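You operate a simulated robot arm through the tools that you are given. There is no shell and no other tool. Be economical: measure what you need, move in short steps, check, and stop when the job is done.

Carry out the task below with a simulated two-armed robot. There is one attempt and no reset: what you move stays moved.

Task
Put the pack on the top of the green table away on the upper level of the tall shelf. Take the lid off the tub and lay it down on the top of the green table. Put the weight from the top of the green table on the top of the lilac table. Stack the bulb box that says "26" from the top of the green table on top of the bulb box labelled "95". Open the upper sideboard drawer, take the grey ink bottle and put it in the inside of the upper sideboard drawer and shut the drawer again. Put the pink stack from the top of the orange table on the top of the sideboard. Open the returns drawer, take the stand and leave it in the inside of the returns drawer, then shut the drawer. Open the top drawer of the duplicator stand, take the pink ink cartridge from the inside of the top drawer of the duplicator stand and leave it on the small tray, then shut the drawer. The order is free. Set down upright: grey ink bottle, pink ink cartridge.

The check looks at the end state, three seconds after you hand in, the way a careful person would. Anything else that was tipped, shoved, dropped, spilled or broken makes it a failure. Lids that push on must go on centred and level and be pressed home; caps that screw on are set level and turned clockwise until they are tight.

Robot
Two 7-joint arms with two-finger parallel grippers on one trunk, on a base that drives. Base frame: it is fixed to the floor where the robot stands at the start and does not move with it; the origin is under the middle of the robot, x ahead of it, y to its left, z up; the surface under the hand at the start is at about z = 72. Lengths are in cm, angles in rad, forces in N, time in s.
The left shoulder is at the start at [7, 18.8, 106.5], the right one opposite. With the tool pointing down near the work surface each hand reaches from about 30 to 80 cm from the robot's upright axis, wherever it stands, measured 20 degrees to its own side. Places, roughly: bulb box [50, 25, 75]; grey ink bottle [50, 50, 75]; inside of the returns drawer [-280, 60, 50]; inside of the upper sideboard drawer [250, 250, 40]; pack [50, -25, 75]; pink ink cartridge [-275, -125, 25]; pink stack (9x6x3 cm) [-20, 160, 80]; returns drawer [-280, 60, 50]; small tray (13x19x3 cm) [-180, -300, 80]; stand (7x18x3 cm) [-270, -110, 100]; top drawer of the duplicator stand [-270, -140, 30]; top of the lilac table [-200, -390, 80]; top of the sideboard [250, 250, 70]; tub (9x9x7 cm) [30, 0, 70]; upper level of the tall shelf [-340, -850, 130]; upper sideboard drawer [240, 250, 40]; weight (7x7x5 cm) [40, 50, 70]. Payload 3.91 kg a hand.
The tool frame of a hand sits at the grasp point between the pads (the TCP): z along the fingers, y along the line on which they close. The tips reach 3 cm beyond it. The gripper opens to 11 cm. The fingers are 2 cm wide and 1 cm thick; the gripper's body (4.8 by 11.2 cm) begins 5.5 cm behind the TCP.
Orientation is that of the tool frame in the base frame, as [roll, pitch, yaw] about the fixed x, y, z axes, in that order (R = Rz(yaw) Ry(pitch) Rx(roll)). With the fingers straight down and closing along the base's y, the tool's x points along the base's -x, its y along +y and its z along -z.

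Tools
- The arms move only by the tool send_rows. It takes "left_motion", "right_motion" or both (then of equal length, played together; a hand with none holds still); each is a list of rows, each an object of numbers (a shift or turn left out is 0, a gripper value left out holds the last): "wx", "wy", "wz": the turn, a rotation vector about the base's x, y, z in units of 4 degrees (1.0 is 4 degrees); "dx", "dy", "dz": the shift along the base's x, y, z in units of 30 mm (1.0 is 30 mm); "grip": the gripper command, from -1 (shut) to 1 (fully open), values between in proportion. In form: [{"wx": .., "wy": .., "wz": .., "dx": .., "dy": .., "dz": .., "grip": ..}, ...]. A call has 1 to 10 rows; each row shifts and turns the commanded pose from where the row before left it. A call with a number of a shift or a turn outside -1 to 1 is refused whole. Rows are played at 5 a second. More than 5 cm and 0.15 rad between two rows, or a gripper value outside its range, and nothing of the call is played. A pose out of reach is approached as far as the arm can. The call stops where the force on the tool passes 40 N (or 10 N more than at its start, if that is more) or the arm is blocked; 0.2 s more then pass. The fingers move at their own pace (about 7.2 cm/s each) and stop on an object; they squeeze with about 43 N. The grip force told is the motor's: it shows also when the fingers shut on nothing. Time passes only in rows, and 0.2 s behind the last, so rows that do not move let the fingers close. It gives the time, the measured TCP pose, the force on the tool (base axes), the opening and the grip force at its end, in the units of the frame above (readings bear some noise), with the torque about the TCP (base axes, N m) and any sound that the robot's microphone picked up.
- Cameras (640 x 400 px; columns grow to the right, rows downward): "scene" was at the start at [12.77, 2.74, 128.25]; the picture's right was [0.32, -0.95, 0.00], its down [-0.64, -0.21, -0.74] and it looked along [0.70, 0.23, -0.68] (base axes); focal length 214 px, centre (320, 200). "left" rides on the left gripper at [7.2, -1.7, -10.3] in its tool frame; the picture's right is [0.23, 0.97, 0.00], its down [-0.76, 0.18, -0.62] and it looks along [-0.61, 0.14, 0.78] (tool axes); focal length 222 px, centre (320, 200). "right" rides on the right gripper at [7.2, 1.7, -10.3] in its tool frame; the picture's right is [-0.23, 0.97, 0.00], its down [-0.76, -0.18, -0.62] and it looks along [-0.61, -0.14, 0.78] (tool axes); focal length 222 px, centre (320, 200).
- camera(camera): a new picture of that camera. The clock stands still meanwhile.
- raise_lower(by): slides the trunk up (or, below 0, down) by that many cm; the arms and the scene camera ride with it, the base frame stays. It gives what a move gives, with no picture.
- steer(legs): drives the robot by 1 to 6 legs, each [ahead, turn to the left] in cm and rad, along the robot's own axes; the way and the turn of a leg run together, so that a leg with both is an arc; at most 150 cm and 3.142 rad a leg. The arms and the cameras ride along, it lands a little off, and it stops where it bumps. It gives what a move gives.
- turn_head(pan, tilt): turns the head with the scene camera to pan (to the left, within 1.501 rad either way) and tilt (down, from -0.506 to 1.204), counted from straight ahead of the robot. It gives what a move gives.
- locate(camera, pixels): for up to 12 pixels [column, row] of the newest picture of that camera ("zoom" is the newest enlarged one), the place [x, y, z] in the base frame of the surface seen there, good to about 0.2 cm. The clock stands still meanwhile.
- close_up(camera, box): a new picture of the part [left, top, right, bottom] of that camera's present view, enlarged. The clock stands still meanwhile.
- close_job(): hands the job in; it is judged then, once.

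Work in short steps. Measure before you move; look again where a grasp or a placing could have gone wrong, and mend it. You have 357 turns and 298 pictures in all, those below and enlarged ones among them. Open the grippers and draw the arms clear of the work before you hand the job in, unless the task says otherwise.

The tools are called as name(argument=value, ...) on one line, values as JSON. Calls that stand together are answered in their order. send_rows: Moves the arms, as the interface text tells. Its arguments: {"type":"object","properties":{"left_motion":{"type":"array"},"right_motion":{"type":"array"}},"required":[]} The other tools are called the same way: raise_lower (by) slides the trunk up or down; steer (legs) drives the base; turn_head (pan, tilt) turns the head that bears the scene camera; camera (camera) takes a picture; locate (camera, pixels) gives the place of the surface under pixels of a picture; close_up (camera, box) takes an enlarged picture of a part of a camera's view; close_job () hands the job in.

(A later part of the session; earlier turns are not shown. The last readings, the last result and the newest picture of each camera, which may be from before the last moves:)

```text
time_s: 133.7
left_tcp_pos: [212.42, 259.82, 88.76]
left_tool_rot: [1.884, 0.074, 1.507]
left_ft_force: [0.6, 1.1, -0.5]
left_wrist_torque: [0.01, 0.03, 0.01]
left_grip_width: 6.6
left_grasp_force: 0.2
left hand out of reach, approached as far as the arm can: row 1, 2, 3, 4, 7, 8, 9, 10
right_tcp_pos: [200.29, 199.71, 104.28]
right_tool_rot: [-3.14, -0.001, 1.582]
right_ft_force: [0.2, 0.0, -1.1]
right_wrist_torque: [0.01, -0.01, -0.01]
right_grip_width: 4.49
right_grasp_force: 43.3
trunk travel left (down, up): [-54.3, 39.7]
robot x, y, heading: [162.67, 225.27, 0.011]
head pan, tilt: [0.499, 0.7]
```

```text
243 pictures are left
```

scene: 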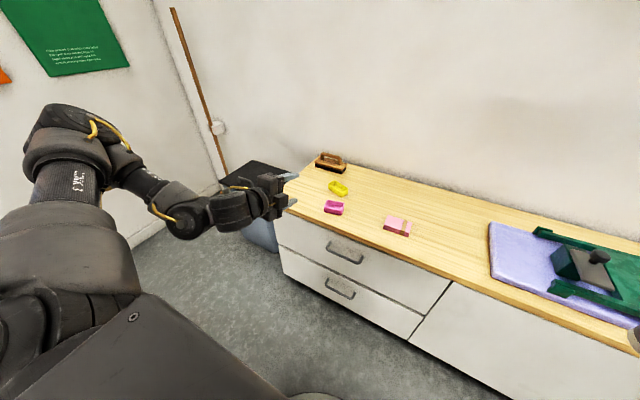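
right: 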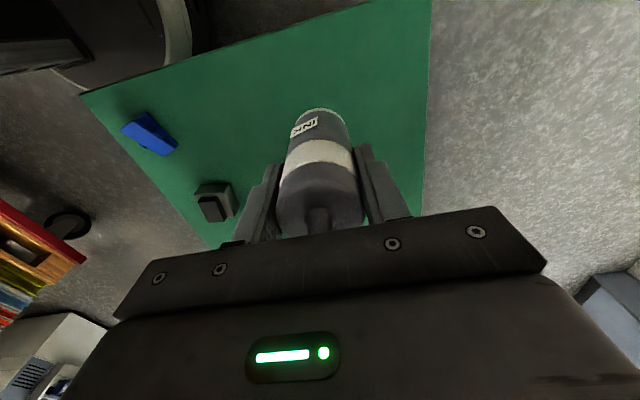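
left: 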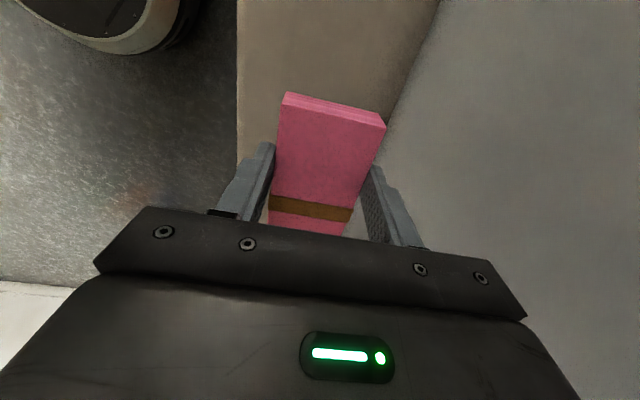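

Nearly forward-pointing. Lower the trunk, then finish orientation while shifting toward the handle line.

raise_lower(by=-28)

send_rows(left_motion=[{"dx": -1, "dy": -0.8}, {"dx": -1, "dy": -0.8}, {"dx": -0.3, "dy": -0.8}, {"dy": -0.8}, {"dy": -0.8}, {"dy": -0.8}])

```text
time_s: 136.5
left_tcp_pos: [212.28, 259.79, 60.94]
left_tool_rot: [1.886, 0.075, 1.507]
left_ft_force: [0.2, -0.1, 0.2]
left_wrist_torque: [0.0, -0.01, -0.01]
left_grip_width: 6.6
left_grasp_force: 0.1
right_tcp_pos: [200.37, 199.65, 76.32]
right_tool_rot: [-3.14, -0.001, 1.582]
right_ft_force: [-0.1, -0.3, -0.5]
right_wrist_torque: [-0.01, 0.01, 0.0]
right_grip_width: 4.49
right_grasp_force: 43.0
trunk travel left (down, up): [-26.3, 67.7]
robot x, y, heading: [162.44, 225.15, 0.013]
head pan, tilt: [0.499, 0.7]
```

```text
time_s: 137.9
left_tcp_pos: [214.42, 251.68, 61.86]
left_tool_rot: [1.918, 0.099, 1.463]
left_ft_force: [-0.2, -0.1, 0.6]
left_wrist_torque: [-0.02, -0.01, 0.01]
left_grip_width: 6.59
left_grasp_force: 0.0
left hand out of reach, approached as far as the arm can: row 1, 2, 3, 4, 5, 6
right_tcp_pos: [200.33, 199.8, 76.23]
right_tool_rot: [-3.141, 0.0, 1.583]
right_ft_force: [0.5, -0.1, -0.8]
right_wrist_torque: [-0.04, 0.02, 0.01]
right_grip_width: 4.49
right_grasp_force: 42.6
trunk travel left (down, up): [-26.3, 67.7]
robot x, y, heading: [162.25, 225.11, 0.006]
head pan, tilt: [0.499, 0.7]
```

The wrist hits an inward limit around 27° left. I back up and turn the base right so the handle lies further to the left.

steer(legs=[[-15, 0], [0, -0.4]])

```text
time_s: 140.4
left_tcp_pos: [205.74, 229.06, 61.84]
left_tool_rot: [1.921, 0.098, 1.062]
left_ft_force: [0.6, -0.8, -0.6]
left_wrist_torque: [0.05, 0.0, -0.03]
left_grip_width: 6.56
left_grasp_force: 0.0
right_tcp_pos: [172.37, 186.71, 76.14]
right_tool_rot: [3.14, -0.002, 1.18]
right_ft_force: [1.2, -0.6, -1.0]
right_wrist_torque: [0.02, -0.02, 0.01]
right_grip_width: 4.51
right_grasp_force: 42.9
trunk travel left (down, up): [-26.3, 67.7]
robot x, y, heading: [147.38, 224.61, -0.39]
head pan, tilt: [0.499, 0.7]
```

send_rows(left_motion=[{"wz": 0.91, "dy": 0.68, "dz": -0.2}, {"wz": 0.91, "dy": 0.68, "dz": -0.2}, {"wz": 0.91, "dy": 0.68, "dz": -0.2}, {"wz": 0.91, "dy": 0.68, "dz": -0.2}, {"wz": 0.91, "dy": 0.68, "dz": -0.2}, {"wz": 0.91, "dy": 0.68, "dz": -0.2}, {"wz": 0.91, "dy": 0.68, "dz": -0.2}, {"wz": 0.91, "dy": 0.68, "dz": -0.2}])

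send_rows(left_motion=[{"wy": -1, "wx": 0.28}, {"wy": -1, "wx": 0.28}, {"wy": -1, "wx": 0.28}, {"wy": -1, "wx": 0.28}, {"wy": -1, "wx": 0.28}])

```text
time_s: 142.2
left_tcp_pos: [205.7, 228.96, 61.67]
left_tool_rot: [1.921, 0.099, 1.063]
left_ft_force: [-0.5, -0.3, 0.7]
left_wrist_torque: [0.02, -0.03, -0.01]
left_grip_width: 6.61
left_grasp_force: 0.1
left hand out of reach, approached as far as the arm can: row 1, 2, 3, 4, 5, 6, 7, 8
right_tcp_pos: [172.51, 186.8, 76.3]
right_tool_rot: [3.141, 0.0, 1.179]
right_ft_force: [-0.2, 0.1, -1.4]
right_wrist_torque: [-0.01, 0.02, -0.03]
right_grip_width: 4.52
right_grasp_force: 42.9
trunk travel left (down, up): [-26.3, 67.7]
robot x, y, heading: [147.32, 224.93, -0.39]
head pan, tilt: [0.499, 0.7]
```

```text
time_s: 143.4
left_tcp_pos: [209.35, 233.65, 68.38]
left_tool_rot: [1.665, -0.158, 1.065]
left_ft_force: [0.0, 0.0, -0.3]
left_wrist_torque: [-0.01, -0.03, 0.01]
left_grip_width: 6.61
left_grasp_force: 0.1
left hand out of reach, approached as far as the arm can: row 1, 2, 3, 4, 5
right_tcp_pos: [172.38, 186.67, 76.28]
right_tool_rot: [3.142, 0.001, 1.178]
right_ft_force: [0.0, -0.1, -0.7]
right_wrist_torque: [0.01, -0.01, -0.01]
right_grip_width: 4.53
right_grasp_force: 43.1
trunk travel left (down, up): [-26.3, 67.7]
robot x, y, heading: [147.45, 224.99, -0.392]
head pan, tilt: [0.499, 0.7]
```

That wrist configuration is stuck. Instead I'll hook the handle from above with a near-vertical hand (fingers behind the bar, closing along y), tilted slightly. First return the left hand to pointing down.

send_rows(left_motion=[{"wx": 0.38, "wy": 0.92, "dx": -0.5, "dz": 0.5}, {"wx": 0.38, "wy": 0.92, "dx": -0.5, "dz": 0.5}, {"wx": 0.38, "wy": 0.92, "dx": -0.5}, {"wx": 0.38, "wy": 0.92}, {"wx": 0.38, "wy": 0.92}, {"wx": 0.38, "wy": 0.92}, {"wx": 0.38, "wy": 0.92}, {"wx": 0.38, "wy": 0.92}, {"wx": 0.38, "wy": 0.92}, {"wx": 0.38, "wy": 0.92}])

send_rows(left_motion=[{"wx": 0.38, "wy": 0.92}, {"wx": 0.38, "wy": 0.92}, {"wx": 0.38, "wy": 0.92}, {"wx": 0.38, "wy": 0.92}, {"wx": 0.38, "wy": 0.92}, {"wx": 0.38, "wy": 0.92}, {"wx": 0.38, "wy": 0.92}, {"wx": 0.38, "wy": 0.92}, {"wx": 0.38, "wy": 0.92}, {"wx": 0.38, "wy": 0.92}])

```text
time_s: 145.7
left_tcp_pos: [206.88, 230.63, 69.27]
left_tool_rot: [2.223, -0.01, 0.937]
left_ft_force: [-0.3, 0.5, -0.6]
left_wrist_torque: [-0.01, 0.02, -0.01]
left_grip_width: 6.6
left_grasp_force: 0.0
left hand out of reach, approached as far as the arm can: row 1, 2, 3, 4
right_tcp_pos: [172.46, 186.75, 76.2]
right_tool_rot: [-3.14, 0.001, 1.179]
right_ft_force: [-0.6, 0.0, -0.1]
right_wrist_torque: [0.04, 0.02, 0.01]
right_grip_width: 4.51
right_grasp_force: 43.4
trunk travel left (down, up): [-26.3, 67.7]
robot x, y, heading: [147.33, 224.9, -0.393]
head pan, tilt: [0.499, 0.7]
```

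```text
time_s: 147.8
left_tcp_pos: [206.82, 230.59, 69.24]
left_tool_rot: [2.898, 0.147, 0.988]
left_ft_force: [1.2, 0.2, 0.1]
left_wrist_torque: [0.0, 0.01, -0.01]
left_grip_width: 6.58
left_grasp_force: 0.0
right_tcp_pos: [172.46, 186.76, 76.26]
right_tool_rot: [3.141, -0.001, 1.181]
right_ft_force: [0.7, 0.0, 0.0]
right_wrist_torque: [-0.05, -0.03, -0.02]
right_grip_width: 4.49
right_grasp_force: 43.0
trunk travel left (down, up): [-26.3, 67.7]
robot x, y, heading: [147.54, 224.7, -0.388]
head pan, tilt: [0.499, 0.7]
```

steer(legs=[[0, 0.39]])

send_rows(left_motion=[{"wx": 0.95}, {"wx": 0.95}, {"wx": 0.95}, {"wz": 1}, {"wz": 1}, {"wz": 1}, {"wz": 1}, {"wz": 1}, {"wz": 1}, {"wz": 1}])

send_rows(left_motion=[{"wz": 1}, {"wz": 1}, {"wz": 1}, {"wz": 1}, {"wz": 1}, {"wz": 1}, {"wz": 1}, {"wz": 1}, {"wz": 1}, {"wz": 1}])

camera(camera="scene")

```text
time_s: 149.4
left_tcp_pos: [200.24, 252.58, 69.27]
left_tool_rot: [2.899, 0.149, 1.372]
left_ft_force: [-0.2, 0.3, -0.2]
left_wrist_torque: [0.03, -0.02, 0.01]
left_grip_width: 6.6
left_grasp_force: 0.1
right_tcp_pos: [184.88, 199.03, 76.21]
right_tool_rot: [3.141, 0.001, 1.567]
right_ft_force: [0.0, 0.1, -1.3]
right_wrist_torque: [0.0, -0.01, 0.01]
right_grip_width: 4.5
right_grasp_force: 43.1
trunk travel left (down, up): [-26.3, 67.7]
robot x, y, heading: [147.35, 225.27, -0.006]
head pan, tilt: [0.499, 0.7]
```

```text
time_s: 151.6
left_tcp_pos: [200.37, 252.76, 69.33]
left_tool_rot: [2.937, -0.041, 1.863]
left_ft_force: [-0.8, 0.6, 0.4]
left_wrist_torque: [-0.01, -0.01, 0.02]
left_grip_width: 6.6
left_grasp_force: 0.2
right_tcp_pos: [185.01, 198.94, 76.32]
right_tool_rot: [3.141, 0.003, 1.567]
right_ft_force: [0.2, -0.5, -0.7]
right_wrist_torque: [0.0, -0.01, 0.03]
right_grip_width: 4.5
right_grasp_force: 43.0
trunk travel left (down, up): [-26.3, 67.7]
robot x, y, heading: [147.33, 225.05, -0.006]
head pan, tilt: [0.499, 0.7]
```

```text
time_s: 153.8
left_tcp_pos: [197.7, 256.35, 67.71]
left_tool_rot: [2.939, -0.044, 2.563]
left_ft_force: [0.4, -0.4, 0.1]
left_wrist_torque: [0.0, 0.02, 0.02]
left_grip_width: 6.61
left_grasp_force: 0.0
left hand out of reach, approached as far as the arm can: row 1, 2, 3, 4, 5, 6, 7, 8, 9, 10
right_tcp_pos: [184.84, 199.03, 76.36]
right_tool_rot: [3.14, 0.0, 1.567]
right_ft_force: [-0.1, -0.1, -0.6]
right_wrist_torque: [0.02, -0.02, 0.02]
right_grip_width: 4.49
right_grasp_force: 42.7
trunk travel left (down, up): [-26.3, 67.7]
robot x, y, heading: [147.2, 224.63, -0.005]
head pan, tilt: [0.499, 0.7]
```

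```text
242 pictures are left
```

scene: 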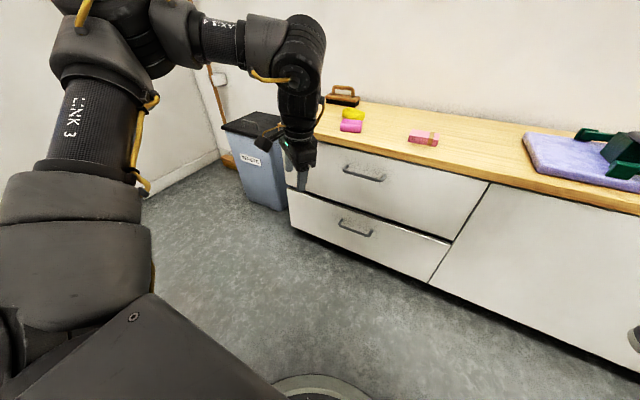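

The trunk is too low for a downward hand; raise it 16 cm, complete the yaw and set tilt (tool z leaning 25° to +x).

raise_lower(by=16)

send_rows(left_motion=[{"wz": 0.83, "dy": -0.4}, {"wz": 0.83, "dy": -0.4}, {"wz": 0.83, "dy": -0.4}, {"wz": 0.83, "dy": -0.4}, {"wz": 0.83, "dy": -0.4}, {"wz": 0.83, "dy": -0.4}, {"wz": 0.83, "dy": -0.4}, {"wz": 0.83, "dy": -0.4}, {"wz": 0.83, "dy": -0.2}, {"wz": 0.83}])

```text
time_s: 155.7
left_tcp_pos: [197.65, 256.36, 83.8]
left_tool_rot: [2.939, -0.043, 2.559]
left_ft_force: [-0.4, -0.8, 0.0]
left_wrist_torque: [0.02, 0.01, 0.0]
left_grip_width: 6.62
left_grasp_force: 0.1
right_tcp_pos: [185.08, 198.97, 92.28]
right_tool_rot: [-3.141, 0.0, 1.568]
right_ft_force: [0.5, 0.1, -0.7]
right_wrist_torque: [0.03, -0.01, 0.01]
right_grip_width: 4.47
right_grasp_force: 42.7
trunk travel left (down, up): [-42.3, 51.7]
robot x, y, heading: [147.53, 224.85, -0.0]
head pan, tilt: [0.499, 0.7]
```

```text
time_s: 157.8
left_tcp_pos: [192.17, 254.26, 80.96]
left_tool_rot: [2.944, -0.042, 3.139]
left_ft_force: [-0.3, 0.0, -0.4]
left_wrist_torque: [-0.01, 0.01, -0.01]
left_grip_width: 6.6
left_grasp_force: 0.1
left hand out of reach, approached as far as the arm can: row 1, 2, 3, 4, 5, 6, 7, 8, 9
right_tcp_pos: [185.0, 198.95, 92.39]
right_tool_rot: [-3.141, 0.0, 1.567]
right_ft_force: [-0.1, -0.7, -1.0]
right_wrist_torque: [-0.03, -0.01, -0.01]
right_grip_width: 4.48
right_grasp_force: 42.9
trunk travel left (down, up): [-42.3, 51.7]
robot x, y, heading: [147.58, 224.9, 0.003]
head pan, tilt: [0.499, 0.7]
```

send_rows(left_motion=[{"wx": -0.4, "wy": -0.8, "dx": 0.65, "dy": -0.36, "dz": -0.25}, {"wx": -0.4, "wy": -0.8, "dx": 0.65, "dy": -0.36, "dz": -0.25}, {"wx": -0.4, "wy": -0.8, "dx": 0.65, "dy": -0.36, "dz": -0.25}, {"wx": -0.4, "wy": -0.8, "dx": 0.65, "dy": -0.36, "dz": -0.25}, {"wx": -0.4, "wy": -0.8, "dx": 0.65, "dy": -0.36, "dz": -0.25}, {"wx": -0.4, "wy": -0.8, "dx": 0.65, "dy": -0.36, "dz": -0.25}, {"wx": -0.4, "wy": -0.8, "dx": 0.65, "dy": -0.36, "dz": -0.25}, {"wy": -0.8, "dx": 0.65, "dy": -0.36, "dz": -0.25}])

camera(camera="scene")

camera(camera="left")

```text
time_s: 159.7
left_tcp_pos: [206.36, 248.64, 75.2]
left_tool_rot: [-3.137, 0.404, -3.111]
left_ft_force: [-0.2, 0.3, 0.1]
left_wrist_torque: [-0.01, 0.0, 0.0]
left_grip_width: 6.62
left_grasp_force: 0.1
left hand out of reach, approached as far as the arm can: row 3, 5, 6, 7, 8
right_tcp_pos: [184.98, 199.07, 92.36]
right_tool_rot: [3.14, -0.002, 1.568]
right_ft_force: [-0.2, -0.5, -0.5]
right_wrist_torque: [-0.01, 0.01, -0.03]
right_grip_width: 4.52
right_grasp_force: 43.0
trunk travel left (down, up): [-42.3, 51.7]
robot x, y, heading: [147.42, 224.77, -0.003]
head pan, tilt: [0.499, 0.7]
```

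```text
241 pictures are left
```

scene: 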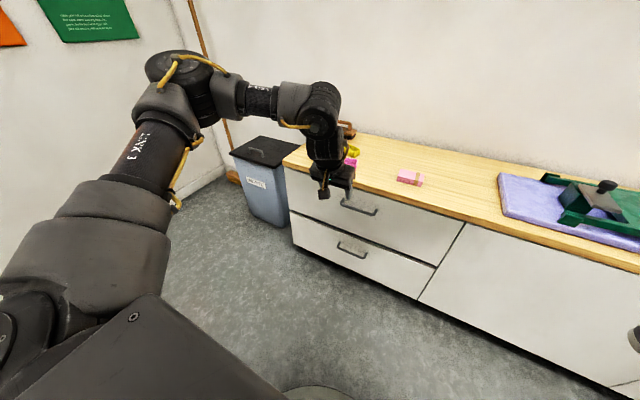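

```text
240 pictures are left
```

left: 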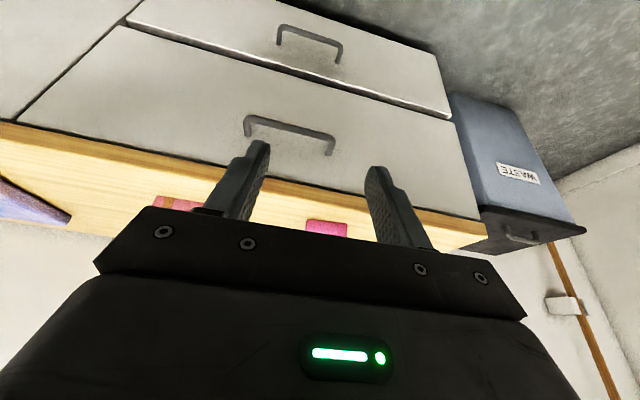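

close_up(camera="left", box=[230, 100, 350, 175])

locate(camera="zoom", pixels=[[100, 85], [310, 150], [310, 175], [550, 195], [540, 175], [420, 130], [420, 170], [540, 270], [310, 90], [310, 120], [450, 330], [450, 345]])

```text
5.33 times, centred on (290, 138) of left
```

zoom: 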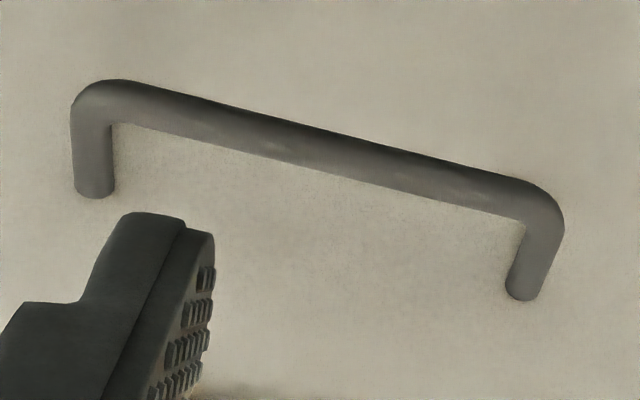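

```text
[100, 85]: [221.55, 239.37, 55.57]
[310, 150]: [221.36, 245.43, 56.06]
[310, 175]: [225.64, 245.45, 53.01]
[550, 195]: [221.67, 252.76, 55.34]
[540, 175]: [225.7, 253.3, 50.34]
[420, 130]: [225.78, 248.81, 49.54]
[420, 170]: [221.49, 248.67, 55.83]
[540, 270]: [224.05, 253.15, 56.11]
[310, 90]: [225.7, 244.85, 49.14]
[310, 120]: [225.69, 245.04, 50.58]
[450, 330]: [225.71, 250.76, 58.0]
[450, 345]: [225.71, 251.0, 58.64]
```

Bar centre ≈(221.9, 246.1, 55.6), front panel x=225.7. Reduce tilt to 16°, nearly close the fingers, drive forward 12 cm, then pre-position above the gap.

steer(legs=[[12, 0]])

send_rows(left_motion=[{"wy": 0.6, "grip": -0.45}, {"wy": 0.6}, {"wy": 0.6}, {}])

```text
time_s: 160.9
left_tcp_pos: [218.5, 248.73, 75.24]
left_tool_rot: [-3.136, 0.403, -3.112]
left_ft_force: [0.9, -0.6, 0.1]
left_wrist_torque: [0.02, -0.01, -0.03]
left_grip_width: 6.62
left_grasp_force: 0.0
right_tcp_pos: [197.2, 198.93, 92.16]
right_tool_rot: [-3.14, 0.001, 1.566]
right_ft_force: [-0.6, 0.7, -2.0]
right_wrist_torque: [-0.01, -0.01, 0.0]
right_grip_width: 4.51
right_grasp_force: 43.0
trunk travel left (down, up): [-42.3, 51.7]
robot x, y, heading: [159.73, 224.75, 0.001]
head pan, tilt: [0.499, 0.7]
```

```text
time_s: 161.9
left_tcp_pos: [217.72, 249.65, 75.59]
left_tool_rot: [-3.134, 0.28, -3.113]
left_ft_force: [-1.0, 0.0, 0.2]
left_wrist_torque: [-0.02, -0.01, -0.01]
left_grip_width: 3.03
left_grasp_force: 0.0
left hand out of reach, approached as far as the arm can: row 1, 2, 3
right_tcp_pos: [197.1, 198.87, 92.21]
right_tool_rot: [3.141, -0.001, 1.569]
right_ft_force: [-0.9, -0.2, -1.4]
right_wrist_torque: [0.02, -0.04, 0.0]
right_grip_width: 4.5
right_grasp_force: 43.2
trunk travel left (down, up): [-42.3, 51.7]
robot x, y, heading: [159.46, 225.12, -0.0]
head pan, tilt: [0.499, 0.7]
```

send_rows(left_motion=[{"dz": -0.8}, {"dz": -0.8}, {"dz": -0.8, "dy": -0.4}, {"dz": -0.8, "dy": -0.4}, {"dz": -0.8, "dy": -0.4}, {"dz": -0.5}, {}])

```text
time_s: 163.5
left_tcp_pos: [214.43, 251.83, 64.99]
left_tool_rot: [-3.137, 0.278, -3.114]
left_ft_force: [0.1, -0.3, -0.3]
left_wrist_torque: [0.0, 0.03, 0.03]
left_grip_width: 3.03
left_grasp_force: 0.0
left hand out of reach, approached as far as the arm can: row 1, 2, 3, 4, 5, 6
right_tcp_pos: [197.09, 198.92, 92.24]
right_tool_rot: [-3.141, 0.002, 1.567]
right_ft_force: [0.5, -0.2, -1.7]
right_wrist_torque: [-0.03, 0.02, 0.02]
right_grip_width: 4.51
right_grasp_force: 43.3
trunk travel left (down, up): [-42.3, 51.7]
robot x, y, heading: [159.84, 224.95, -0.006]
head pan, tilt: [0.499, 0.7]
```

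The left hand can't come inward of ~26°. I shift the robot sideways so the handle lies ~37° left: raise, back, re-approach at (157,203).

raise_lower(by=14)

steer(legs=[[-20, 0], [0, -0.87], [28.6, 0], [0, 0.87]])

raise_lower(by=-14)

```text
time_s: 165.2
left_tcp_pos: [214.37, 252.0, 79.07]
left_tool_rot: [-3.137, 0.277, -3.115]
left_ft_force: [0.1, -0.4, -0.2]
left_wrist_torque: [0.02, -0.01, 0.03]
left_grip_width: 3.04
left_grasp_force: 0.0
right_tcp_pos: [197.0, 198.83, 106.28]
right_tool_rot: [-3.141, 0.001, 1.568]
right_ft_force: [0.8, 0.2, -0.2]
right_wrist_torque: [0.0, -0.01, 0.01]
right_grip_width: 4.51
right_grasp_force: 43.2
trunk travel left (down, up): [-56.3, 37.7]
robot x, y, heading: [159.61, 224.98, -0.009]
head pan, tilt: [0.499, 0.7]
```

```text
time_s: 172.8
left_tcp_pos: [212.64, 230.23, 79.11]
left_tool_rot: [-3.138, 0.278, -3.115]
left_ft_force: [0.3, 0.1, -0.4]
left_wrist_torque: [0.02, 0.02, 0.01]
left_grip_width: 3.04
left_grasp_force: 0.0
right_tcp_pos: [195.35, 177.23, 106.26]
right_tool_rot: [-3.141, 0.001, 1.568]
right_ft_force: [0.2, 0.7, -1.2]
right_wrist_torque: [-0.02, -0.01, 0.02]
right_grip_width: 4.49
right_grasp_force: 43.7
trunk travel left (down, up): [-56.3, 37.7]
robot x, y, heading: [157.56, 203.24, -0.007]
head pan, tilt: [0.499, 0.7]
```

```text
time_s: 174.5
left_tcp_pos: [212.69, 230.29, 65.0]
left_tool_rot: [-3.139, 0.277, -3.114]
left_ft_force: [-0.4, -0.6, -0.3]
left_wrist_torque: [0.02, 0.02, 0.01]
left_grip_width: 3.03
left_grasp_force: 0.0
right_tcp_pos: [195.31, 177.29, 92.28]
right_tool_rot: [-3.141, 0.001, 1.565]
right_ft_force: [0.3, 0.2, -1.0]
right_wrist_torque: [0.03, -0.01, 0.02]
right_grip_width: 4.49
right_grasp_force: 42.6
trunk travel left (down, up): [-42.3, 51.7]
robot x, y, heading: [157.68, 203.48, -0.003]
head pan, tilt: [0.499, 0.7]
```

send_rows(left_motion=[{"dy": 0.9}, {"dy": 0.9}, {"dy": 0.9}, {"dy": 0.9}, {"dy": 0.9}, {"dy": 0.77}, {"dx": 0.8}, {"dx": 0.8, "dz": -0.4}, {"dx": 0.8, "dz": -0.4}, {"dx": 0.8, "dz": -0.4}])

camera(camera="left")

camera(camera="scene")

```text
time_s: 176.7
left_tcp_pos: [222.15, 246.05, 61.54]
left_tool_rot: [-3.14, 0.277, -3.114]
left_ft_force: [-0.7, -0.4, 0.2]
left_wrist_torque: [0.02, -0.01, 0.01]
left_grip_width: 3.05
left_grasp_force: 0.1
left hand out of reach, approached as far as the arm can: row 10
right_tcp_pos: [195.26, 177.22, 92.12]
right_tool_rot: [-3.14, -0.001, 1.566]
right_ft_force: [0.8, 0.6, -1.0]
right_wrist_torque: [0.04, -0.02, 0.02]
right_grip_width: 4.49
right_grasp_force: 43.2
trunk travel left (down, up): [-42.3, 51.7]
robot x, y, heading: [158.13, 203.33, -0.004]
head pan, tilt: [0.499, 0.7]
```

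```text
238 pictures are left
```

left: 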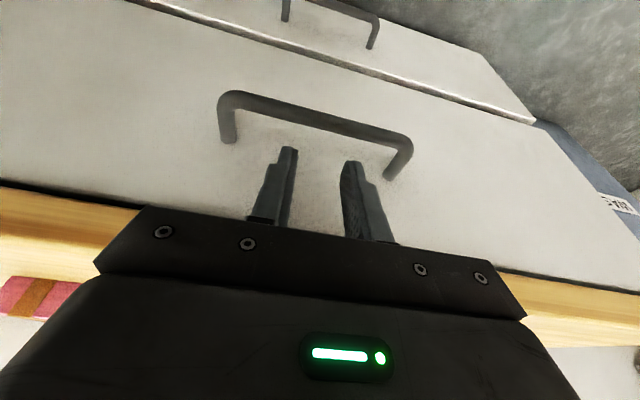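

```text
237 pictures are left
```

scene: 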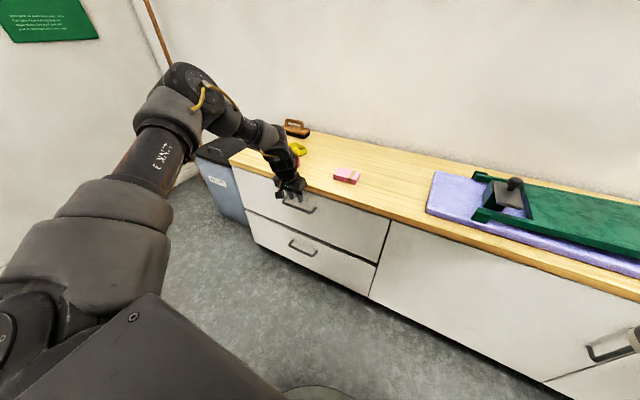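

Near reach limit: draw the hand back 3 cm and drive forward 4 to gain margin.

send_rows(left_motion=[{"dx": -1}, {"dx": -0.4}])

steer(legs=[[4, 0]])

```text
time_s: 177.3
left_tcp_pos: [217.8, 246.03, 61.52]
left_tool_rot: [-3.138, 0.277, -3.114]
left_ft_force: [0.8, -0.2, -0.6]
left_wrist_torque: [-0.01, 0.02, -0.02]
left_grip_width: 3.03
left_grasp_force: 0.0
right_tcp_pos: [195.22, 177.36, 92.36]
right_tool_rot: [-3.142, 0.0, 1.569]
right_ft_force: [0.3, -0.5, -2.2]
right_wrist_torque: [0.02, 0.0, -0.01]
right_grip_width: 4.48
right_grasp_force: 43.2
trunk travel left (down, up): [-42.3, 51.7]
robot x, y, heading: [157.74, 202.97, -0.001]
head pan, tilt: [0.499, 0.7]
```

```text
time_s: 178.2
left_tcp_pos: [221.85, 246.18, 61.52]
left_tool_rot: [-3.138, 0.276, -3.114]
left_ft_force: [-0.5, -0.2, -0.6]
left_wrist_torque: [-0.01, 0.02, 0.03]
left_grip_width: 3.01
left_grasp_force: 0.1
right_tcp_pos: [199.37, 177.28, 92.09]
right_tool_rot: [-3.14, 0.0, 1.566]
right_ft_force: [0.2, -0.2, -2.2]
right_wrist_torque: [-0.01, 0.03, 0.03]
right_grip_width: 4.48
right_grasp_force: 42.6
trunk travel left (down, up): [-42.3, 51.7]
robot x, y, heading: [161.98, 203.05, -0.004]
head pan, tilt: [0.499, 0.7]
```

Now move along the finger axis down behind the bar: to about (223.5,246.1,57.2).

send_rows(left_motion=[{"dx": 0.2}, {"dx": 0.12, "dz": -0.45}, {"dx": 0.12, "dz": -0.5}, {"dx": 0.1, "dz": -0.5}, {}])

camera(camera="left")

close_up(camera="scene", box=[220, 140, 380, 240])

```text
time_s: 179.4
left_tcp_pos: [223.15, 246.16, 59.09]
left_tool_rot: [-3.135, 0.302, -3.114]
left_ft_force: [-13.7, -4.4, 17.2]
left_wrist_torque: [0.11, -1.41, -0.34]
left_grip_width: 3.03
left_grasp_force: 0.1
left hand out of reach, approached as far as the arm can: row 4
right_tcp_pos: [199.01, 177.15, 92.23]
right_tool_rot: [3.138, -0.001, 1.568]
right_ft_force: [0.2, 0.0, -1.6]
right_wrist_torque: [0.0, -0.01, -0.01]
right_grip_width: 4.51
right_grasp_force: 42.9
trunk travel left (down, up): [-42.3, 51.7]
robot x, y, heading: [161.75, 203.67, -0.008]
head pan, tilt: [0.499, 0.7]
stopped in row 5 (left hand): the force on the tool passed its limit at 42 N (the readings are from after the stop); the commanded pose is now the measured one
```

```text
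236 pictures are left
```

left: 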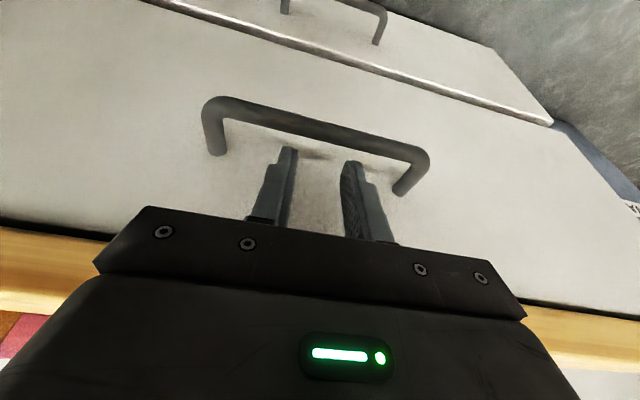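

```text
4.00 times, centred on (300, 190) of scene
```

zoom: 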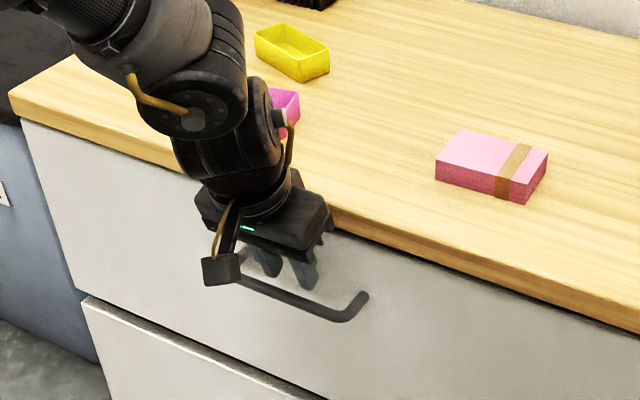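

Contact force came early. I zoom in on the hand and counter edge to see what touches.

close_up(camera="scene", box=[260, 170, 324, 210])

close_up(camera="left", box=[200, 90, 440, 240])

```text
10.00 times, centred on (292, 190) of scene
```

zoom: 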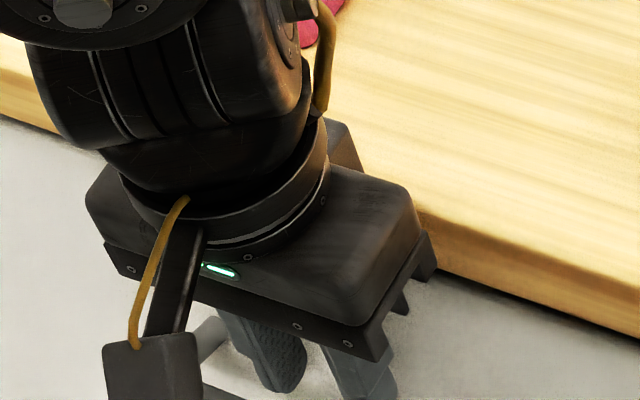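

```text
2.67 times, centred on (320, 165) of left
```

zoom: 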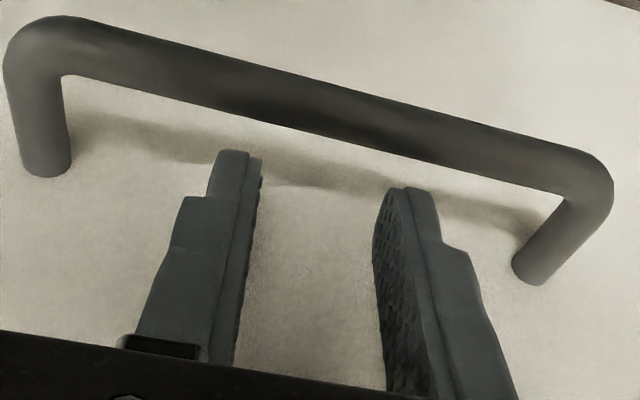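

A box on the far side of the wrist sits on the counter. I back out and tilt to ~38° so it clears.

send_rows(left_motion=[{"dz": 0.5, "dx": -0.2}, {"dz": 0.5, "dx": -0.5}, {"wy": -1, "dx": -0.5}, {"wy": -1}, {"wy": -1}, {"wy": -1}, {"wy": -1}, {"wy": -0.2}, {}])

```text
time_s: 181.4
left_tcp_pos: [219.71, 246.17, 61.62]
left_tool_rot: [-3.122, 0.657, -3.107]
left_ft_force: [-0.3, -0.2, -0.2]
left_wrist_torque: [-0.01, 0.01, -0.03]
left_grip_width: 3.04
left_grasp_force: 0.1
right_tcp_pos: [199.29, 177.24, 92.27]
right_tool_rot: [-3.14, 0.001, 1.567]
right_ft_force: [0.9, 0.2, -1.5]
right_wrist_torque: [0.01, 0.01, 0.0]
right_grip_width: 4.49
right_grasp_force: 43.5
trunk travel left (down, up): [-42.3, 51.7]
robot x, y, heading: [162.06, 203.12, -0.003]
head pan, tilt: [0.499, 0.7]
```

send_rows(left_motion=[{"dx": 0.23, "dz": -0.47}, {"dx": 0.27, "dz": -0.35}, {"dx": 0.27, "dz": -0.35}, {"dx": 0.27, "dz": -0.35}, {}])

close_up(camera="left", box=[200, 90, 440, 240])

```text
time_s: 182.6
left_tcp_pos: [222.68, 246.18, 57.39]
left_tool_rot: [-3.122, 0.657, -3.106]
left_ft_force: [1.5, -1.3, 1.0]
left_wrist_torque: [0.0, -0.01, -0.04]
left_grip_width: 2.98
left_grasp_force: 0.0
left hand out of reach, approached as far as the arm can: row 4
right_tcp_pos: [199.17, 177.19, 92.37]
right_tool_rot: [3.141, 0.002, 1.567]
right_ft_force: [0.7, 0.0, -0.9]
right_wrist_torque: [-0.02, -0.02, -0.01]
right_grip_width: 4.5
right_grasp_force: 42.8
trunk travel left (down, up): [-42.3, 51.7]
robot x, y, heading: [161.84, 203.03, -0.002]
head pan, tilt: [0.499, 0.7]
```

```text
2.67 times, centred on (320, 165) of left
```

zoom: 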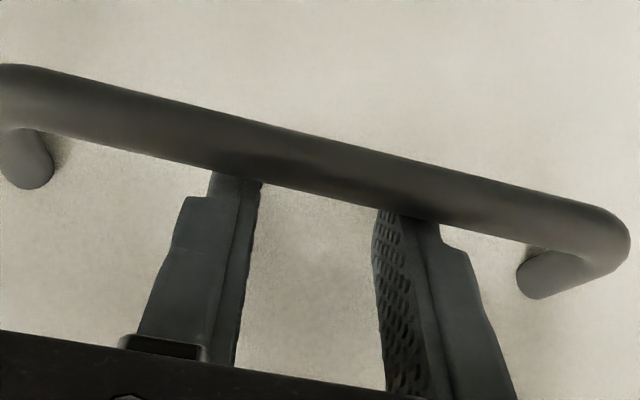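

The tips are behind the bar. Lower 0.6 cm more with the trunk and pull by backing slowly.

raise_lower(by=-0.6)

steer(legs=[[-6, 0]])

close_up(camera="scene", box=[200, 130, 400, 255])

```text
time_s: 183.1
left_tcp_pos: [222.72, 246.08, 56.89]
left_tool_rot: [-3.124, 0.66, -3.106]
left_ft_force: [1.9, -0.5, 9.4]
left_wrist_torque: [0.13, 0.06, -0.12]
left_grip_width: 3.01
left_grasp_force: 0.0
right_tcp_pos: [199.24, 177.15, 91.65]
right_tool_rot: [3.141, -0.002, 1.567]
right_ft_force: [-0.2, 0.5, -1.8]
right_wrist_torque: [0.0, -0.04, 0.01]
right_grip_width: 4.45
right_grasp_force: 42.7
trunk travel left (down, up): [-41.7, 52.3]
robot x, y, heading: [162.21, 202.97, -0.011]
head pan, tilt: [0.499, 0.7]
```

```text
time_s: 184.1
left_tcp_pos: [216.57, 246.13, 56.93]
left_tool_rot: [-3.124, 0.658, -3.108]
left_ft_force: [1.2, -4.4, 8.5]
left_wrist_torque: [0.24, 0.07, -0.27]
left_grip_width: 2.96
left_grasp_force: 0.1
right_tcp_pos: [193.36, 177.15, 91.75]
right_tool_rot: [3.138, -0.003, 1.566]
right_ft_force: [-0.3, -0.5, -1.0]
right_wrist_torque: [-0.01, 0.0, -0.01]
right_grip_width: 4.49
right_grasp_force: 42.9
trunk travel left (down, up): [-41.7, 52.3]
robot x, y, heading: [155.92, 203.03, -0.008]
head pan, tilt: [0.499, 0.7]
```

```text
3.20 times, centred on (300, 192) of scene
```

zoom: 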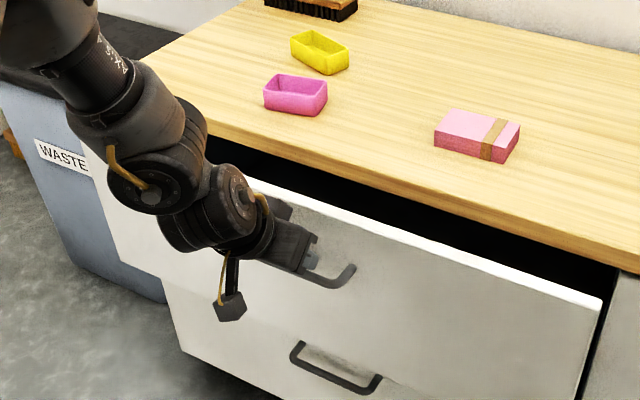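

The drawer opens. Pull it another 22 cm.

steer(legs=[[-22, 0]])

camera(camera="scene")

```text
time_s: 185.8
left_tcp_pos: [194.7, 246.16, 56.93]
left_tool_rot: [-3.123, 0.661, -3.108]
left_ft_force: [1.7, 3.6, 8.8]
left_wrist_torque: [0.36, 0.11, -0.13]
left_grip_width: 3.0
left_grasp_force: 0.0
right_tcp_pos: [171.16, 177.22, 91.66]
right_tool_rot: [3.141, -0.001, 1.564]
right_ft_force: [-0.9, 0.1, -1.5]
right_wrist_torque: [-0.01, 0.0, 0.04]
right_grip_width: 4.5
right_grasp_force: 42.4
trunk travel left (down, up): [-41.7, 52.3]
robot x, y, heading: [133.45, 203.3, -0.007]
head pan, tilt: [0.499, 0.7]
```

```text
230 pictures are left
```

scene: 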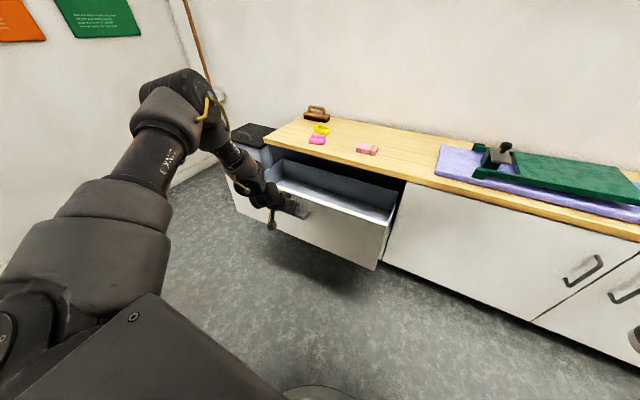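

Open by ~28 cm. Withdraw the left hand along its axis and look into the drawer.

send_rows(left_motion=[{"dx": -0.3, "dz": 0.4}, {"dx": -0.5, "dz": 0.7}, {"dx": -0.5, "dz": 0.7}, {"dx": -0.5, "dz": 0.8}, {"dx": -0.5, "dz": 0.8}, {"dx": -0.5, "dz": 0.8}, {"dz": 0.8}])

camera(camera="scene")

close_up(camera="scene", box=[230, 120, 430, 245])

```text
time_s: 187.4
left_tcp_pos: [186.17, 246.11, 71.96]
left_tool_rot: [-3.122, 0.657, -3.108]
left_ft_force: [0.1, 0.4, -0.1]
left_wrist_torque: [0.0, 0.01, -0.03]
left_grip_width: 3.03
left_grasp_force: 0.1
right_tcp_pos: [171.09, 177.37, 91.68]
right_tool_rot: [-3.14, -0.002, 1.563]
right_ft_force: [1.1, -0.4, -1.9]
right_wrist_torque: [0.01, -0.01, 0.01]
right_grip_width: 4.5
right_grasp_force: 43.2
trunk travel left (down, up): [-41.7, 52.3]
robot x, y, heading: [133.73, 203.62, -0.005]
head pan, tilt: [0.499, 0.7]
```

```text
229 pictures are left
```

scene: 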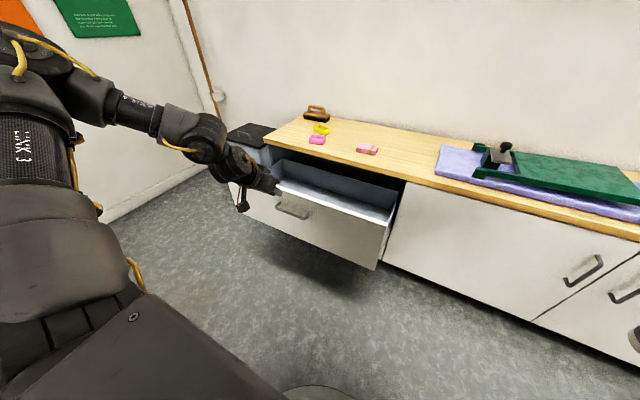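

```text
3.20 times, centred on (330, 182) of scene
```

zoom: 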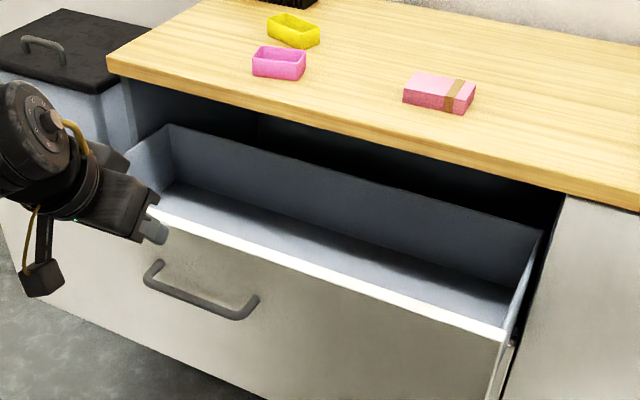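

locate(camera="zoom", pixels=[[400, 275], [350, 200], [330, 185], [350, 255], [250, 210], [480, 300], [530, 240], [330, 263], [165, 195], [490, 330], [180, 140], [515, 330]])

```text
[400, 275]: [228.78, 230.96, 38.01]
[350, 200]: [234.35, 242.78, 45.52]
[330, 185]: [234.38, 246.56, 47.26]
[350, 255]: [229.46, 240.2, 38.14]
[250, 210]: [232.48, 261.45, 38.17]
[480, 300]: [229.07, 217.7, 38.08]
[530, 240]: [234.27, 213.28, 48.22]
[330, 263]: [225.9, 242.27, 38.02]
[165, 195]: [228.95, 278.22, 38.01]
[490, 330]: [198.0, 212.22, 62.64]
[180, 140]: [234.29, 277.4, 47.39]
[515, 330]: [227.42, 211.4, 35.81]
```

Drawer floor z=38, inside x 199–234, y 213–278. I raise/retract the left hand, drive forward and turn left so the right hand can lower the bottle in at ~(212,238).

send_rows(left_motion=[{"dz": 1}, {"dz": 1}, {"dx": -1}, {"dx": -1}, {"dx": -1}, {"dx": -1}])

steer(legs=[[21, 0], [0, 0.96]])

turn_head(pan=-0.45, tilt=0.85)

camera(camera="scene")

```text
time_s: 188.8
left_tcp_pos: [175.18, 246.03, 78.01]
left_tool_rot: [-3.124, 0.656, -3.111]
left_ft_force: [-0.2, -0.6, -1.0]
left_wrist_torque: [0.02, 0.0, 0.03]
left_grip_width: 3.03
left_grasp_force: 0.0
left hand out of reach, approached as far as the arm can: row 6
right_tcp_pos: [171.19, 177.2, 91.59]
right_tool_rot: [3.142, -0.002, 1.564]
right_ft_force: [0.6, 0.1, -1.2]
right_wrist_torque: [0.03, 0.0, -0.02]
right_grip_width: 4.5
right_grasp_force: 43.2
trunk travel left (down, up): [-41.7, 52.3]
robot x, y, heading: [134.08, 203.1, -0.005]
head pan, tilt: [0.499, 0.7]
```

```text
time_s: 192.8
left_tcp_pos: [143.85, 261.92, 77.82]
left_tool_rot: [-3.122, 0.658, -2.156]
left_ft_force: [-0.9, -0.2, 0.7]
left_wrist_torque: [-0.02, 0.0, 0.0]
left_grip_width: 3.03
left_grasp_force: 0.1
right_tcp_pos: [197.69, 218.59, 91.57]
right_tool_rot: [-3.141, -0.002, 2.516]
right_ft_force: [0.7, -0.2, -0.7]
right_wrist_torque: [0.04, 0.02, -0.05]
right_grip_width: 4.5
right_grasp_force: 43.1
trunk travel left (down, up): [-41.7, 52.3]
robot x, y, heading: [154.69, 202.94, 0.947]
head pan, tilt: [0.499, 0.7]
```

```text
time_s: 194.1
left_tcp_pos: [143.82, 261.83, 78.04]
left_tool_rot: [-3.124, 0.659, -2.156]
left_ft_force: [0.0, -0.1, 0.8]
left_wrist_torque: [0.05, -0.02, 0.01]
left_grip_width: 3.01
left_grasp_force: 0.2
right_tcp_pos: [197.62, 218.8, 91.62]
right_tool_rot: [3.14, -0.002, 2.515]
right_ft_force: [0.1, 0.7, -1.7]
right_wrist_torque: [0.01, 0.02, 0.01]
right_grip_width: 4.53
right_grasp_force: 43.0
trunk travel left (down, up): [-41.7, 52.3]
robot x, y, heading: [154.75, 203.29, 0.944]
head pan, tilt: [-0.45, 0.85]
```

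```text
227 pictures are left
```

scene: 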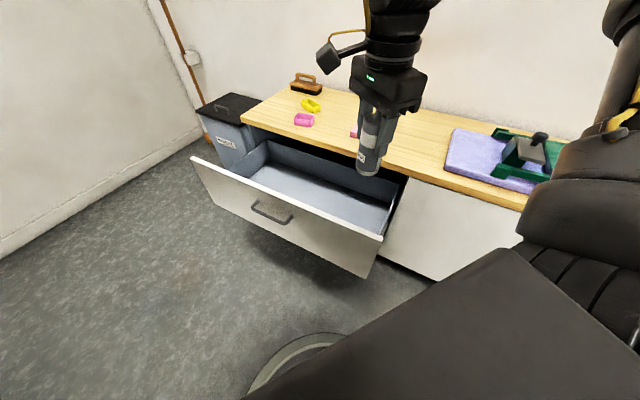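

send_rows(right_motion=[{"dx": 0.55, "dy": 0.89}, {"dx": 0.55, "dy": 0.89}, {"dx": 0.55, "dy": 0.89}, {"dx": 0.55, "dy": 0.89}, {"dx": 0.55, "dy": 0.89}, {"dx": 0.55, "dy": 0.89}, {"dx": 0.55, "dy": 0.89}, {"dx": 0.57, "dy": 0.87}, {"dz": -1}, {"dz": -1}])

camera(camera="scene")

camera(camera="right")

```text
time_s: 196.3
left_tcp_pos: [143.82, 261.83, 77.82]
left_tool_rot: [-3.124, 0.656, -2.157]
left_ft_force: [-0.2, 0.3, 0.3]
left_wrist_torque: [0.01, 0.03, -0.03]
left_grip_width: 3.04
left_grasp_force: 0.1
right_tcp_pos: [211.03, 240.08, 85.55]
right_tool_rot: [-3.14, 0.0, 2.519]
right_ft_force: [-0.5, 0.5, -1.2]
right_wrist_torque: [0.01, 0.02, -0.01]
right_grip_width: 4.53
right_grasp_force: 43.2
trunk travel left (down, up): [-41.7, 52.3]
robot x, y, heading: [154.66, 203.3, 0.945]
head pan, tilt: [-0.45, 0.85]
```

```text
226 pictures are left
```

scene: 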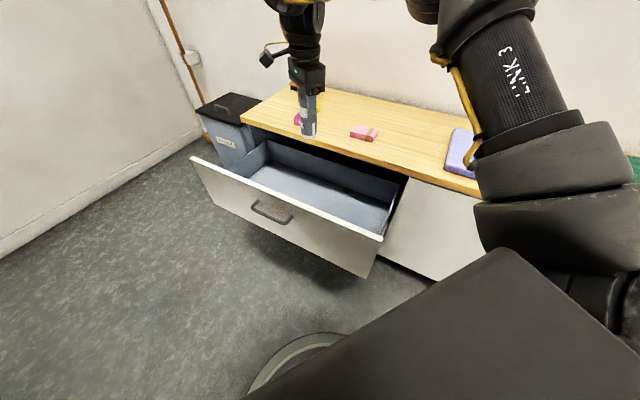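

```text
225 pictures are left
```

right: 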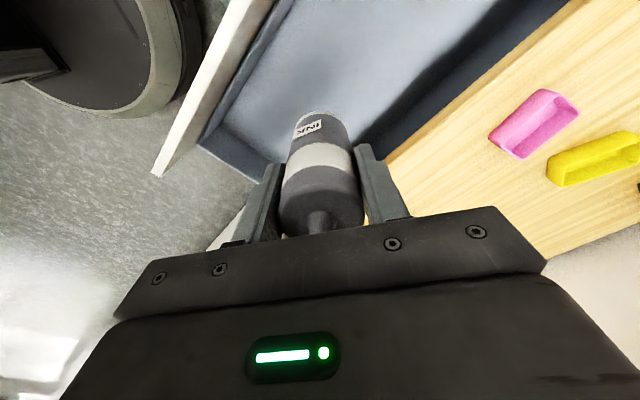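

Aligned over the drawer. Lower with trunk then arm.

raise_lower(by=-22)

send_rows(right_motion=[{"dz": -1}, {"dz": -1}, {"dz": -1}, {"dz": -1}, {"dz": -0.9}, {}])

camera(camera="scene")

```text
time_s: 198.6
left_tcp_pos: [143.79, 261.94, 55.85]
left_tool_rot: [-3.123, 0.658, -2.155]
left_ft_force: [-0.2, 0.2, -0.9]
left_wrist_torque: [0.02, 0.01, 0.01]
left_grip_width: 3.06
left_grasp_force: 0.0
right_tcp_pos: [210.96, 239.95, 63.74]
right_tool_rot: [3.14, -0.001, 2.518]
right_ft_force: [-0.1, -0.1, -1.4]
right_wrist_torque: [0.02, 0.03, 0.04]
right_grip_width: 4.5
right_grasp_force: 43.0
trunk travel left (down, up): [-19.7, 74.3]
robot x, y, heading: [154.89, 202.89, 0.949]
head pan, tilt: [-0.45, 0.85]
```

```text
time_s: 200.0
left_tcp_pos: [143.86, 261.93, 55.89]
left_tool_rot: [-3.122, 0.658, -2.157]
left_ft_force: [-0.8, -0.4, 0.7]
left_wrist_torque: [-0.01, -0.01, -0.01]
left_grip_width: 3.02
left_grasp_force: 0.0
right_tcp_pos: [210.94, 239.98, 48.93]
right_tool_rot: [-3.141, -0.003, 2.516]
right_ft_force: [-0.4, 0.5, -0.6]
right_wrist_torque: [-0.01, 0.02, -0.02]
right_grip_width: 4.5
right_grasp_force: 43.1
trunk travel left (down, up): [-19.7, 74.3]
robot x, y, heading: [154.73, 203.34, 0.946]
head pan, tilt: [-0.45, 0.85]
```

```text
224 pictures are left
```

scene: 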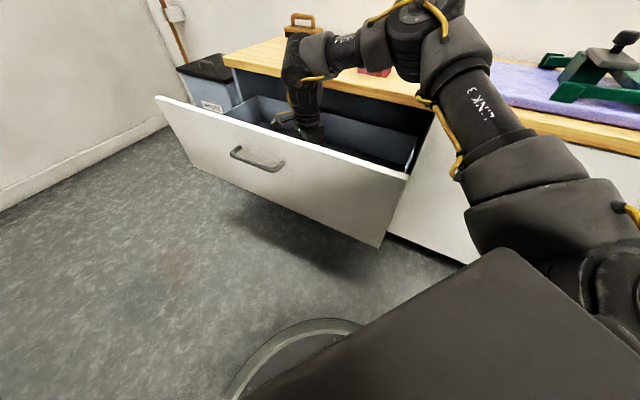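

send_rows(right_motion=[{"dz": -0.5}, {"dz": -0.2}, {"dz": -0.1}, {"dz": -0.07}, {}])

```text
time_s: 201.2
left_tcp_pos: [143.93, 261.89, 55.82]
left_tool_rot: [-3.122, 0.659, -2.157]
left_ft_force: [-0.4, -0.1, -0.2]
left_wrist_torque: [0.01, 0.02, -0.01]
left_grip_width: 3.01
left_grasp_force: 0.0
right_tcp_pos: [210.96, 239.89, 46.34]
right_tool_rot: [-3.141, -0.001, 2.517]
right_ft_force: [0.8, 0.0, -1.1]
right_wrist_torque: [-0.01, 0.0, -0.01]
right_grip_width: 4.49
right_grasp_force: 42.6
trunk travel left (down, up): [-19.7, 74.3]
robot x, y, heading: [154.86, 202.98, 0.944]
head pan, tilt: [-0.45, 0.85]
```

send_rows(right_motion=[{"dz": -0.06}, {"dz": -0.05}, {}])

```text
time_s: 202.0
left_tcp_pos: [143.85, 261.82, 55.9]
left_tool_rot: [-3.122, 0.658, -2.155]
left_ft_force: [0.1, -0.1, 0.5]
left_wrist_torque: [0.03, 0.03, -0.02]
left_grip_width: 3.03
left_grasp_force: 0.1
right_tcp_pos: [210.95, 239.93, 46.19]
right_tool_rot: [3.139, 0.001, 2.518]
right_ft_force: [-1.1, -1.4, 8.6]
right_wrist_torque: [-0.16, 0.04, 0.0]
right_grip_width: 4.51
right_grasp_force: 42.9
trunk travel left (down, up): [-19.7, 74.3]
robot x, y, heading: [154.73, 203.3, 0.948]
head pan, tilt: [-0.45, 0.85]
```

Contact at 8.6 N. Release and rise.

send_rows(right_motion=[{"grip": 0.2}, {}, {}, {"dz": 0.5}, {"dz": 1}, {"dz": 1}, {"dz": 1}, {"dz": 1}, {"dz": 1}, {"dz": 1}])

raise_lower(by=20)

camera(camera="right")

camera(camera="scene")

```text
time_s: 204.2
left_tcp_pos: [143.85, 261.82, 55.84]
left_tool_rot: [-3.123, 0.656, -2.155]
left_ft_force: [0.2, 0.9, -0.5]
left_wrist_torque: [0.01, -0.02, 0.02]
left_grip_width: 3.03
left_grasp_force: 0.1
right_tcp_pos: [210.91, 239.98, 65.77]
right_tool_rot: [3.141, 0.001, 2.518]
right_ft_force: [-1.0, -0.3, 0.2]
right_wrist_torque: [0.02, -0.01, 0.0]
right_grip_width: 6.6
right_grasp_force: 0.0
trunk travel left (down, up): [-19.7, 74.3]
robot x, y, heading: [154.41, 203.14, 0.946]
head pan, tilt: [-0.45, 0.85]
```

```text
time_s: 206.4
left_tcp_pos: [143.91, 261.93, 75.92]
left_tool_rot: [-3.122, 0.658, -2.154]
left_ft_force: [-0.6, 1.1, -0.4]
left_wrist_torque: [-0.03, 0.01, -0.02]
left_grip_width: 3.03
left_grasp_force: 0.0
right_tcp_pos: [211.0, 239.96, 85.64]
right_tool_rot: [3.141, 0.0, 2.517]
right_ft_force: [0.6, -0.5, 0.5]
right_wrist_torque: [-0.01, -0.01, -0.01]
right_grip_width: 6.58
right_grasp_force: 0.1
trunk travel left (down, up): [-39.7, 54.3]
robot x, y, heading: [154.76, 203.46, 0.944]
head pan, tilt: [-0.45, 0.85]
```

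```text
223 pictures are left
```

right: 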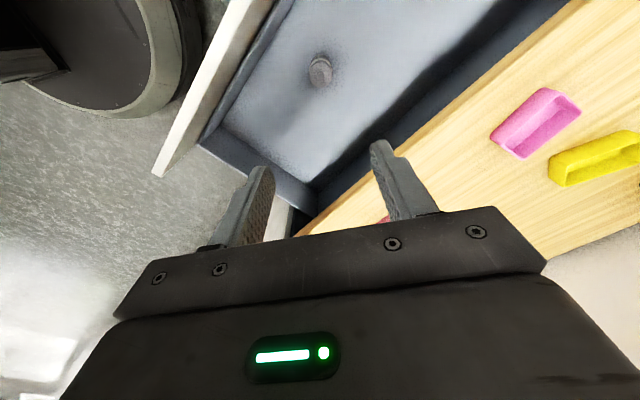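

```text
222 pictures are left
```

scene: 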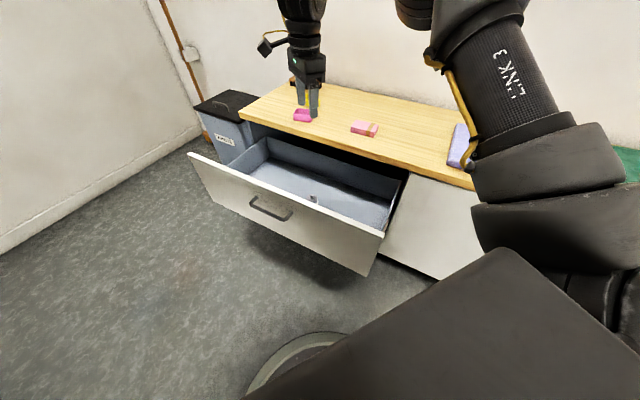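

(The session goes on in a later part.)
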